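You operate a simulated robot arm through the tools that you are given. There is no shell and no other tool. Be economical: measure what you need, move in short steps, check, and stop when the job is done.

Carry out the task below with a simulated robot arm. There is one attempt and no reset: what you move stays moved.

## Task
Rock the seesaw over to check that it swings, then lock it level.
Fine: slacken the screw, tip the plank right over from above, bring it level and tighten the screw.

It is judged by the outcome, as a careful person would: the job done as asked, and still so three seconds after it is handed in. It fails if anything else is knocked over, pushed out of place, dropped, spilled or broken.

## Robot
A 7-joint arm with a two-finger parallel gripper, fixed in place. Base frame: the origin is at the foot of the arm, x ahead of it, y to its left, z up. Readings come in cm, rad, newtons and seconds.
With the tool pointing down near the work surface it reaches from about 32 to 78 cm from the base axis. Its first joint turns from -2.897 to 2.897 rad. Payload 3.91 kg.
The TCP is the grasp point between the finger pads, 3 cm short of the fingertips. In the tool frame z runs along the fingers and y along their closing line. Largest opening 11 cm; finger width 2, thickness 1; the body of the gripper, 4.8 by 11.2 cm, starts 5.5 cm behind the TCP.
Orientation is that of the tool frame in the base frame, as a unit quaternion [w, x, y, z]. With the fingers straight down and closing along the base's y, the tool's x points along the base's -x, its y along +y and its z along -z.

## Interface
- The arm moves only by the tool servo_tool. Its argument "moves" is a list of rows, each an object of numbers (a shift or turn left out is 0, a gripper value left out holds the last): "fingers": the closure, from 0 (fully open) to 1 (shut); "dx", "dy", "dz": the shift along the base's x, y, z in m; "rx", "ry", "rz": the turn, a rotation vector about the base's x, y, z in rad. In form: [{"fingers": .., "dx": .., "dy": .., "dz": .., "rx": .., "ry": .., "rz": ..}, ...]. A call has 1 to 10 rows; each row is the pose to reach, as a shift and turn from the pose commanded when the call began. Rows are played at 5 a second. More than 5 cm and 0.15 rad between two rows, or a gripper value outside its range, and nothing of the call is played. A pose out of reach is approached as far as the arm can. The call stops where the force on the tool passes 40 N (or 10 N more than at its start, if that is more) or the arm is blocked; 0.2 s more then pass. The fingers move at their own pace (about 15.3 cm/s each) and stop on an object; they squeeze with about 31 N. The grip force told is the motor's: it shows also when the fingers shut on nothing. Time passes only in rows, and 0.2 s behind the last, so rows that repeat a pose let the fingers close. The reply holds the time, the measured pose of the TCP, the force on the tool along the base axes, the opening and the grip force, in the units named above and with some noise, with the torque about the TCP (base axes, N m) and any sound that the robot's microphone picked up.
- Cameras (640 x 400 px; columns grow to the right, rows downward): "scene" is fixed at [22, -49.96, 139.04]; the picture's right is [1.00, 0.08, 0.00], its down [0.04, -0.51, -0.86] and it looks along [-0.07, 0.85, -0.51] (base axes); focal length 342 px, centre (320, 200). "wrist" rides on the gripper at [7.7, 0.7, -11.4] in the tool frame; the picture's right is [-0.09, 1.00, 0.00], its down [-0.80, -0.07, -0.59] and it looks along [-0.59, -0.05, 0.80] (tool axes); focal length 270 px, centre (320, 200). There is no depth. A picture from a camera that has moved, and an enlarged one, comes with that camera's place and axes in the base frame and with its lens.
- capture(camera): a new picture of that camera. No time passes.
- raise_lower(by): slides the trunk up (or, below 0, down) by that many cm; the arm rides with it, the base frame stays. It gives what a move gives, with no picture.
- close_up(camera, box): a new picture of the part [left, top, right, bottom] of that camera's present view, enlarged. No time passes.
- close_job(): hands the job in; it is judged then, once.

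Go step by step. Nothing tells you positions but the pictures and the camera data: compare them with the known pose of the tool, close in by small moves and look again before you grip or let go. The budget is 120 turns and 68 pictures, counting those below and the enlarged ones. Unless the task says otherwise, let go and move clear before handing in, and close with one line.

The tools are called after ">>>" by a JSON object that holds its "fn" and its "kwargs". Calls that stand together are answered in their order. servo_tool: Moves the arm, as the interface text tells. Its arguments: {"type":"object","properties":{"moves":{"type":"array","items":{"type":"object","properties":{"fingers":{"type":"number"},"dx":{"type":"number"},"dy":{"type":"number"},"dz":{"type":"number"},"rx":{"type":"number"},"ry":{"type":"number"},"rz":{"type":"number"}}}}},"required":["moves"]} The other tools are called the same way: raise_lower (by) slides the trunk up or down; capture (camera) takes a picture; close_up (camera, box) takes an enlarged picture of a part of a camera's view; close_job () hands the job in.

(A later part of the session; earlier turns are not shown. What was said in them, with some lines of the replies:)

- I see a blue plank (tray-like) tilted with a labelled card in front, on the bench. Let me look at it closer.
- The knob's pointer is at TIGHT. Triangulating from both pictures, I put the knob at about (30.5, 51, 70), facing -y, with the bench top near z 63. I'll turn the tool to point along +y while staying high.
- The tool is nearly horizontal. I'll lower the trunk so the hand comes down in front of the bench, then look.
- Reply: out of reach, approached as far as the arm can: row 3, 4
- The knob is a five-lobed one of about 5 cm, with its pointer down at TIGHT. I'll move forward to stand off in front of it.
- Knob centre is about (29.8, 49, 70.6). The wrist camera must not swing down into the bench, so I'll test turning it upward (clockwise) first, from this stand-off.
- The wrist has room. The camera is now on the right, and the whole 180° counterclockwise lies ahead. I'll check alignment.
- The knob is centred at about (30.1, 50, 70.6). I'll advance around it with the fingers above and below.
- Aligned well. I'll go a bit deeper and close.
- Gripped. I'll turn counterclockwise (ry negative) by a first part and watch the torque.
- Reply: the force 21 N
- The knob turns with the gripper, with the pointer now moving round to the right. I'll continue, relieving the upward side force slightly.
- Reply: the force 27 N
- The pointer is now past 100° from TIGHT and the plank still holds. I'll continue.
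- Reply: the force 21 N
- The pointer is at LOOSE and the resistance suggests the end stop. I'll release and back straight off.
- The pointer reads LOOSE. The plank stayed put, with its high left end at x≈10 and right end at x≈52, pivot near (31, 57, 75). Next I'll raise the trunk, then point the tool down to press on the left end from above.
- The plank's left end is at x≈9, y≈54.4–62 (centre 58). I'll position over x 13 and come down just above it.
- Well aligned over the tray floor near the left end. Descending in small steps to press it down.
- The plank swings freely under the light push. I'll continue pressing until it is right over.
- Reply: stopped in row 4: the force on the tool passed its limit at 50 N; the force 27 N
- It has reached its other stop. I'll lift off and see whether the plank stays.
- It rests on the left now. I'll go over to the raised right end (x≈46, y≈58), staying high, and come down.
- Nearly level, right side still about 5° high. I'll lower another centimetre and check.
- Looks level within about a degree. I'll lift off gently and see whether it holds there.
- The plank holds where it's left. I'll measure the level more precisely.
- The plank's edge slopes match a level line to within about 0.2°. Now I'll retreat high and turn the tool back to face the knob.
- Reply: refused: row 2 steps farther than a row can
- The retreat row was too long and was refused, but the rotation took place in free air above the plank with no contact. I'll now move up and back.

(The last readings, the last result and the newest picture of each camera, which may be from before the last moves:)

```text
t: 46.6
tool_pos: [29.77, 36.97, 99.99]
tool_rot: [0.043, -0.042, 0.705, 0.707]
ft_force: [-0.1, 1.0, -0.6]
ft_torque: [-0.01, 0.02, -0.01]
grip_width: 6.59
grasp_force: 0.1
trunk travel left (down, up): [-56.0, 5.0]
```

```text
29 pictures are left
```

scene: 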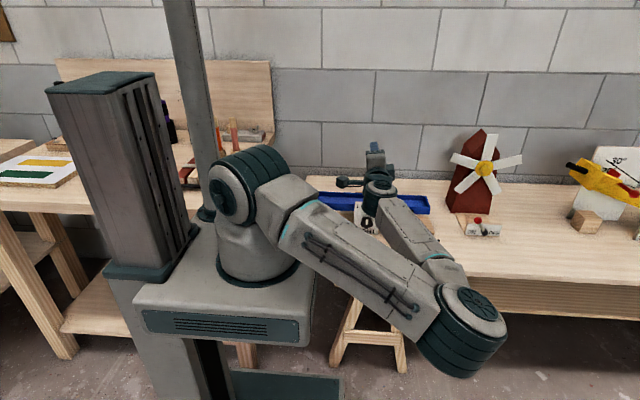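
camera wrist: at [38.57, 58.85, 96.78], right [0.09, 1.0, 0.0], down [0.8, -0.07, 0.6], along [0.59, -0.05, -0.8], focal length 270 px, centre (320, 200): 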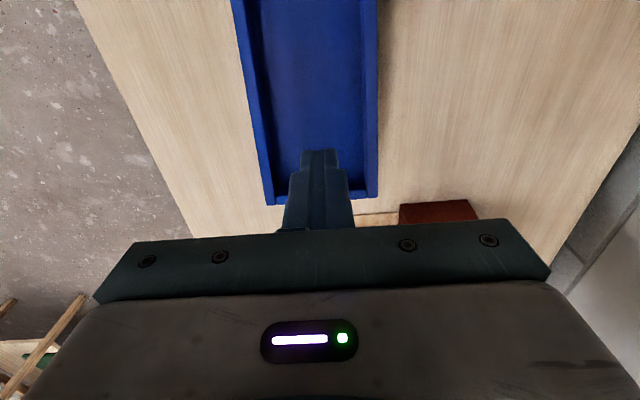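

The elbow is now low and out in front, clear of the bench (y < 10). I'll lower the trunk and check.

>>> {"fn": "raise_lower", "kwargs": {"by": -29.5}}

>>> {"fn": "capture", "kwargs": {"camera": "wrist"}}

>>> {"fn": "capture", "kwargs": {"camera": "scene"}}

```text
t: 49.6
tool_pos: [29.76, 37.04, 70.33]
tool_rot: [0.043, -0.041, 0.705, 0.707]
ft_force: [-0.3, 0.6, -0.3]
ft_torque: [-0.02, 0.02, 0.03]
grip_width: 6.6
grasp_force: 0.1
trunk travel left (down, up): [-26.5, 34.5]
```

```text
28 pictures are left
camera wrist: at [22.09, 25.54, 70.23], right [-0.03, 0.0, 1.0], down [0.8, -0.6, 0.02], along [0.6, 0.8, 0.02], focal length 270 px, centre (320, 200)
```

wrist: 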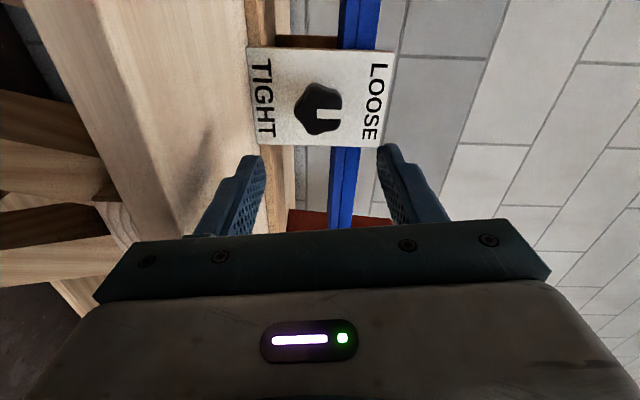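

```text
27 pictures are left
```

scene: 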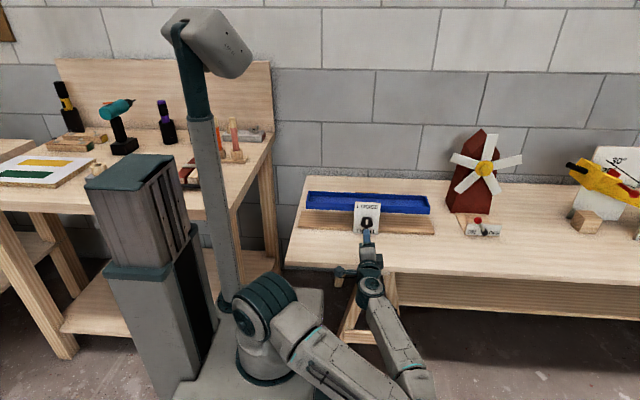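

A clear view now. I'll test the clockwise turn in free air first, to know the wrist has the range in this arm posture.

>>> {"fn": "servo_tool", "kwargs": {"moves": [{"ry": 0.15}, {"ry": 0.3}, {"ry": 0.45}, {"ry": 0.6}, {"ry": 0.75}, {"ry": 0.9}, {"ry": 1.05}, {"ry": 1.2}, {"ry": 1.35}, {"ry": 1.5}]}}

>>> {"fn": "servo_tool", "kwargs": {"moves": [{"ry": 0.15}, {"ry": 0.3}, {"ry": 0.45}, {"ry": 0.6}, {"ry": 0.75}, {"ry": 0.9}, {"ry": 1.05}, {"ry": 1.2}, {"ry": 1.35}, {"ry": 1.5}]}}

>>> {"fn": "capture", "kwargs": {"camera": "scene"}}

```text
t: 51.8
tool_pos: [29.74, 37.15, 70.53]
tool_rot: [-0.449, 0.452, 0.544, 0.546]
ft_force: [-0.4, -0.4, -0.1]
ft_torque: [-0.01, 0.02, -0.04]
grip_width: 6.6
grasp_force: 0.0
trunk travel left (down, up): [-26.5, 34.5]
```

```text
t: 54.0
tool_pos: [29.86, 36.98, 70.5]
tool_rot: [-0.699, 0.703, 0.092, 0.091]
ft_force: [0.0, -0.2, 0.0]
ft_torque: [-0.01, 0.01, -0.01]
grip_width: 6.61
grasp_force: 0.0
trunk travel left (down, up): [-26.5, 34.5]
```

```text
26 pictures are left
```

scene: 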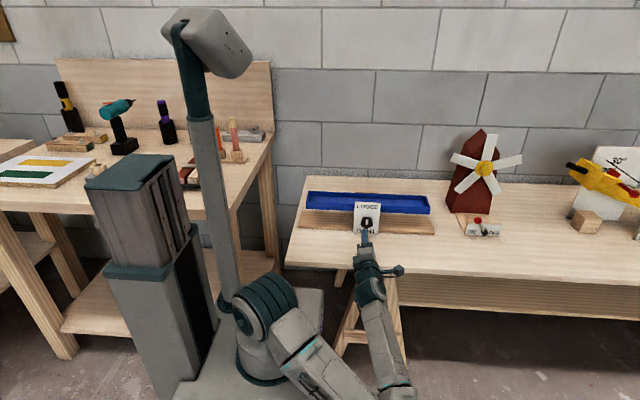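

Full range available. I'll turn back to the start angle and then advance to the knob.

>>> {"fn": "servo_tool", "kwargs": {"moves": [{"ry": -0.15}, {"ry": -0.3}, {"ry": -0.45}, {"ry": -0.6}, {"ry": -0.75}, {"ry": -0.9}, {"ry": -1.05}, {"ry": -1.2}, {"ry": -1.35}, {"ry": -1.5}]}}

>>> {"fn": "servo_tool", "kwargs": {"moves": [{"ry": -0.15}, {"ry": -0.3}, {"ry": -0.45}, {"ry": -0.6}, {"ry": -0.75}, {"ry": -0.9}, {"ry": -1.05}, {"ry": -1.2}, {"ry": -1.35}, {"ry": -1.5}]}}

>>> {"fn": "servo_tool", "kwargs": {"moves": [{"dy": 0.04, "dx": 0.001, "dz": 0.001}, {"dy": 0.08, "dx": 0.001, "dz": 0.001}, {"dy": 0.1, "dx": 0.001, "dz": 0.001}]}}

>>> {"fn": "capture", "kwargs": {"camera": "wrist"}}

```text
t: 56.2
tool_pos: [29.78, 36.98, 70.54]
tool_rot: [-0.449, 0.45, 0.546, 0.546]
ft_force: [-0.3, 0.0, -0.1]
ft_torque: [-0.02, -0.02, -0.02]
grip_width: 6.61
grasp_force: 0.0
trunk travel left (down, up): [-26.5, 34.5]
```

```text
t: 58.4
tool_pos: [29.93, 37.08, 70.43]
tool_rot: [0.044, -0.042, 0.704, 0.707]
ft_force: [-0.4, 0.5, 0.0]
ft_torque: [0.01, 0.0, 0.02]
grip_width: 6.61
grasp_force: 0.0
trunk travel left (down, up): [-26.5, 34.5]
```

```text
t: 59.2
tool_pos: [29.97, 47.15, 70.76]
tool_rot: [0.042, -0.043, 0.705, 0.707]
ft_force: [0.1, 0.8, 0.1]
ft_torque: [-0.04, 0.0, 0.01]
grip_width: 6.61
grasp_force: 0.1
trunk travel left (down, up): [-26.5, 34.5]
```

```text
25 pictures are left
camera wrist: at [22.26, 35.63, 70.42], right [-0.03, 0.0, 1.0], down [0.8, -0.6, 0.02], along [0.59, 0.8, 0.02], focal length 270 px, centre (320, 200)
```

wrist: 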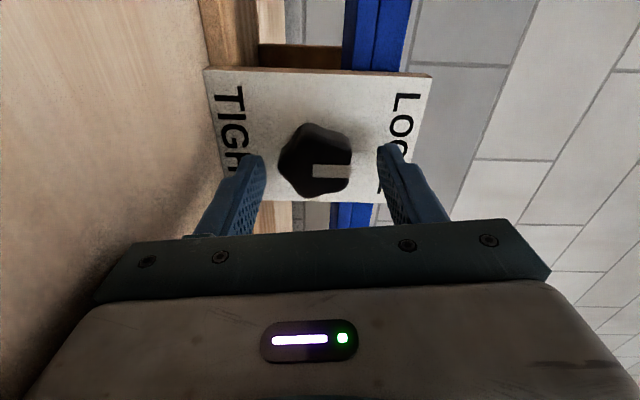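

>>> {"fn": "servo_tool", "kwargs": {"moves": [{"dy": 0.009, "dz": -0.001}, {"dy": 0.009, "dz": -0.001, "fingers": 1}, {"dy": 0.009, "dz": -0.001}, {"dy": 0.009, "dz": -0.001}]}}

>>> {"fn": "servo_tool", "kwargs": {"moves": [{"ry": 0.1}, {"ry": 0.2}, {"ry": 0.3}, {"ry": 0.4}, {"ry": 0.5}]}}

>>> {"fn": "capture", "kwargs": {"camera": "wrist"}}

>>> {"fn": "close_up", "kwargs": {"camera": "scene", "box": [290, 160, 450, 260]}}

```text
t: 60.2
tool_pos: [29.97, 47.84, 70.64]
tool_rot: [0.042, -0.041, 0.706, 0.706]
ft_force: [-1.0, -3.3, -7.9]
ft_torque: [-0.33, 0.15, -0.23]
grip_width: 4.23
grasp_force: 45.6
trunk travel left (down, up): [-26.5, 34.5]
```

```text
t: 61.4
tool_pos: [30.04, 47.83, 70.59]
tool_rot: [-0.132, 0.136, 0.693, 0.695]
ft_force: [3.5, 5.2, -7.5]
ft_torque: [-0.18, -0.02, -0.63]
grip_width: 4.28
grasp_force: 45.3
trunk travel left (down, up): [-26.5, 34.5]
```

```text
24 pictures are left
camera wrist: at [23.1, 36.45, 73.99], right [0.45, 0.0, 0.89], down [0.71, -0.6, -0.37], along [0.53, 0.8, -0.27], focal length 270 px, centre (320, 200)
```

wrist: 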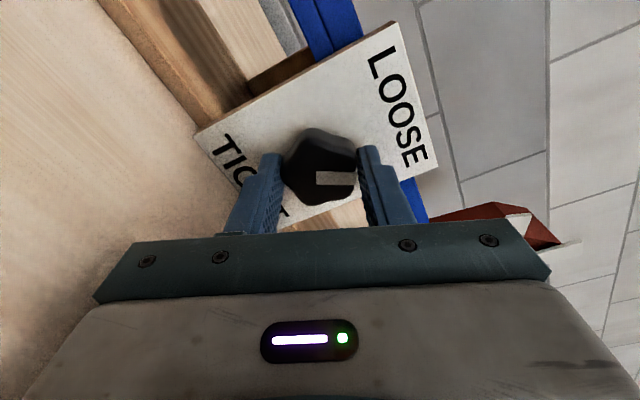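

```text
4.00 times, centred on (370, 210) of scene
camera zoom: at [22.0, -49.96, 139.04], right [1.0, 0.08, 0.0], down [0.04, -0.51, -0.86], along [-0.07, 0.85, -0.51], focal length 1366 px, centre (120, 160)
```

zoom: 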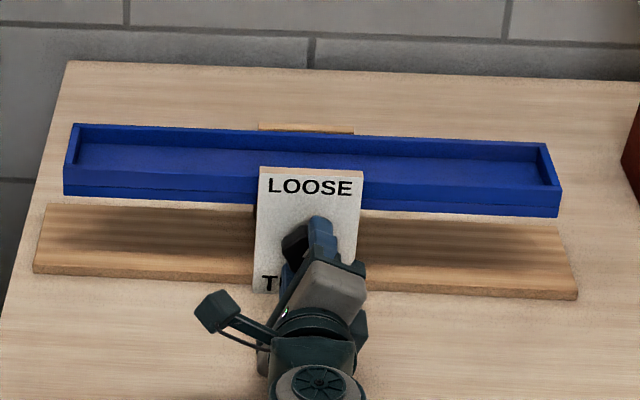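

The knob turns clockwise and the plank stays level. I'll continue.

>>> {"fn": "servo_tool", "kwargs": {"moves": [{"ry": 0.1}, {"ry": 0.2}, {"ry": 0.3}, {"ry": 0.4}, {"ry": 0.5}, {"ry": 0.6}, {"ry": 0.7}, {"ry": 0.8}, {"ry": 0.9}]}}

>>> {"fn": "servo_tool", "kwargs": {"moves": [{"ry": 0.1}, {"ry": 0.2}, {"ry": 0.3}, {"ry": 0.4}, {"ry": 0.5}, {"ry": 0.6}, {"ry": 0.7}]}}

>>> {"fn": "capture", "kwargs": {"camera": "wrist"}}

>>> {"fn": "close_up", "kwargs": {"camera": "scene", "box": [290, 160, 450, 260]}}

```text
t: 63.4
tool_pos: [30.02, 47.88, 70.54]
tool_rot: [-0.421, 0.424, 0.566, 0.568]
ft_force: [18.0, 21.8, 16.1]
ft_torque: [0.2, -0.02, -0.09]
grip_width: 4.26
grasp_force: 44.8
trunk travel left (down, up): [-26.5, 34.5]
```

```text
t: 65.0
tool_pos: [30.03, 47.81, 70.59]
tool_rot: [-0.589, 0.594, 0.386, 0.389]
ft_force: [23.2, 5.4, 12.2]
ft_torque: [0.27, 0.01, -0.21]
grip_width: 4.28
grasp_force: 45.0
trunk travel left (down, up): [-26.5, 34.5]
```

```text
22 pictures are left
camera wrist: at [33.7, 36.41, 77.34], right [0.88, -0.01, -0.48], down [-0.39, -0.59, -0.7], along [-0.28, 0.8, -0.52], focal length 270 px, centre (320, 200)
```

wrist: 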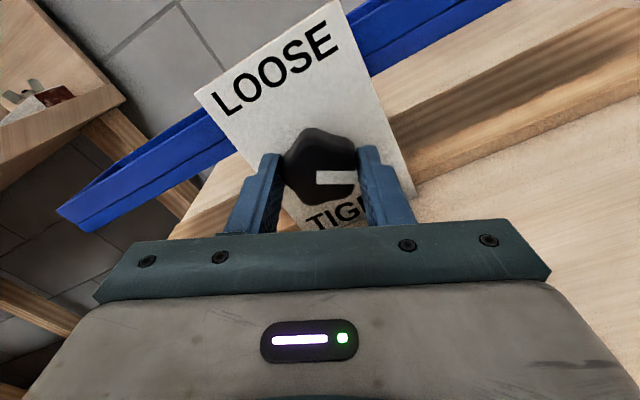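

```text
4.00 times, centred on (370, 210) of scene
camera zoom: at [22.0, -49.96, 139.04], right [1.0, 0.08, 0.0], down [0.04, -0.51, -0.86], along [-0.07, 0.85, -0.51], focal length 1366 px, centre (120, 160)
```

zoom: 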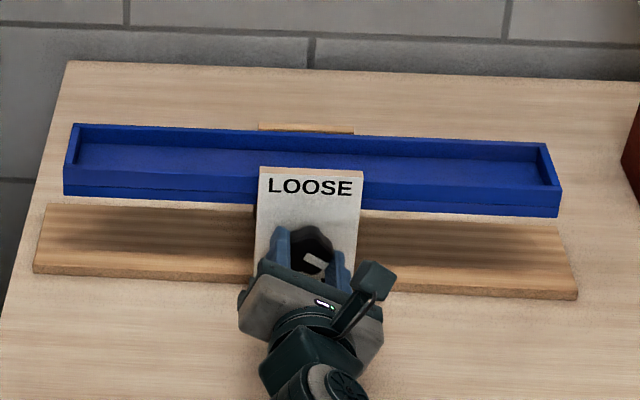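

About 115° done and the plank is still level. I'll relieve the side force and go on toward TIGHT.

>>> {"fn": "servo_tool", "kwargs": {"moves": [{"ry": 0.1, "dx": 0.001, "dz": 0.001}, {"ry": 0.2, "dx": 0.0015, "dz": 0.001}, {"ry": 0.3, "dx": 0.0015, "dz": 0.001}, {"ry": 0.4, "dx": 0.0015, "dz": 0.001}, {"ry": 0.5, "dx": 0.0015, "dz": 0.001}, {"ry": 0.6, "dx": 0.0015, "dz": 0.001}]}}

>>> {"fn": "servo_tool", "kwargs": {"moves": [{"ry": 0.08}, {"ry": 0.16}, {"ry": 0.24}, {"ry": 0.32}, {"ry": 0.4}, {"ry": 0.44}]}}

>>> {"fn": "capture", "kwargs": {"camera": "wrist"}}

```text
t: 66.4
tool_pos: [30.08, 47.92, 70.51]
tool_rot: [-0.679, 0.682, 0.194, 0.193]
ft_force: [5.1, -24.2, -19.6]
ft_torque: [-0.58, -0.06, 0.42]
grip_width: 4.24
grasp_force: 44.7
trunk travel left (down, up): [-26.5, 34.5]
```

```text
t: 67.8
tool_pos: [30.21, 47.79, 70.53]
tool_rot: [-0.704, 0.708, 0.041, 0.043]
ft_force: [12.2, -12.1, -20.4]
ft_torque: [-0.29, -0.04, -0.27]
grip_width: 4.16
grasp_force: 45.0
trunk travel left (down, up): [-26.5, 34.5]
```

```text
20 pictures are left
camera wrist: at [37.93, 36.44, 70.85], right [0.03, -0.01, -1.0], down [-0.8, -0.59, -0.02], along [-0.59, 0.81, -0.02], focal length 270 px, centre (320, 200)
```

wrist: 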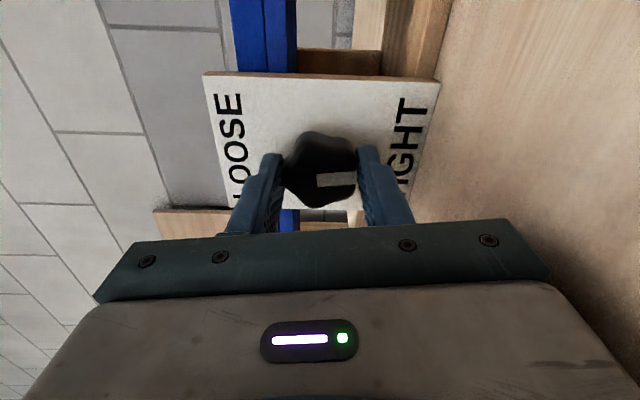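

The pointer is nearly at TIGHT with no stop felt yet. I'll turn a little more to seat it.

>>> {"fn": "servo_tool", "kwargs": {"moves": [{"ry": 0.05, "dz": -0.001}, {"ry": 0.1, "dz": -0.001}, {"ry": 0.14, "dz": -0.001}]}}

>>> {"fn": "close_up", "kwargs": {"camera": "wrist", "box": [200, 60, 440, 220]}}

```text
t: 68.6
tool_pos: [30.19, 47.96, 70.45]
tool_rot: [-0.706, 0.708, -0.006, -0.007]
ft_force: [16.1, -10.2, -10.7]
ft_torque: [0.19, -1.22, -0.72]
grip_width: 4.16
grasp_force: 44.7
trunk travel left (down, up): [-26.5, 34.5]
```

```text
2.50 times, centred on (320, 140) of wrist
camera zoom: at [37.87, 36.45, 69.73], right [-0.1, 0.0, -0.99], down [-0.8, -0.59, 0.09], along [-0.59, 0.8, 0.06], focal length 676 px, centre (320, 350)
```

zoom: 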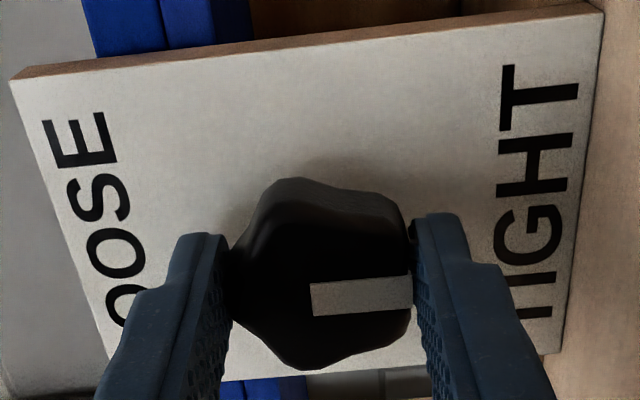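

Torque rose to 1.2 N m, so the screw is seated at TIGHT. I'll release and back off.

>>> {"fn": "servo_tool", "kwargs": {"moves": [{"fingers": 0.4}, {"fingers": 0.4}, {"dy": -0.03}, {"dy": -0.07}, {"dy": -0.11}, {"dy": -0.14}]}}

>>> {"fn": "close_up", "kwargs": {"camera": "scene", "box": [290, 160, 450, 260]}}

>>> {"fn": "capture", "kwargs": {"camera": "wrist"}}

```text
t: 70.0
tool_pos: [30.1, 33.76, 70.48]
tool_rot: [-0.706, 0.709, -0.006, -0.007]
ft_force: [0.2, 0.7, 1.0]
ft_torque: [0.0, 0.02, 0.01]
grip_width: 6.62
grasp_force: 0.0
trunk travel left (down, up): [-26.5, 34.5]
```

```text
4.00 times, centred on (370, 210) of scene
camera zoom: at [22.0, -49.96, 139.04], right [1.0, 0.08, 0.0], down [0.04, -0.51, -0.86], along [-0.07, 0.85, -0.51], focal length 1366 px, centre (120, 160)
```

zoom: 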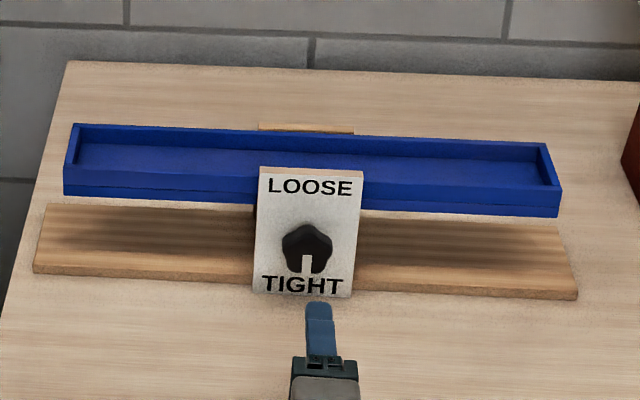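

```text
17 pictures are left
camera wrist: at [37.86, 22.32, 69.72], right [-0.11, 0.0, -0.99], down [-0.8, -0.6, 0.09], along [-0.59, 0.8, 0.06], focal length 270 px, centre (320, 200)
```

wrist: 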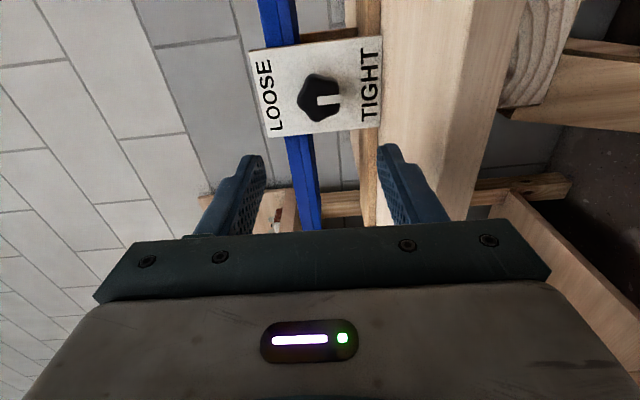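

The pointer is at TIGHT, the plank lies parallel to its base board, and the gripper is clear with nothing else moved. Handing in.

>>> {"fn": "close_job", "kwargs": {}}

```text
The job is handed in.
```

The seesaw was loosened, tipped right over to its other stop, brought level (within about 0.3° by the pictures) and its screw tightened back to the TIGHT stop.
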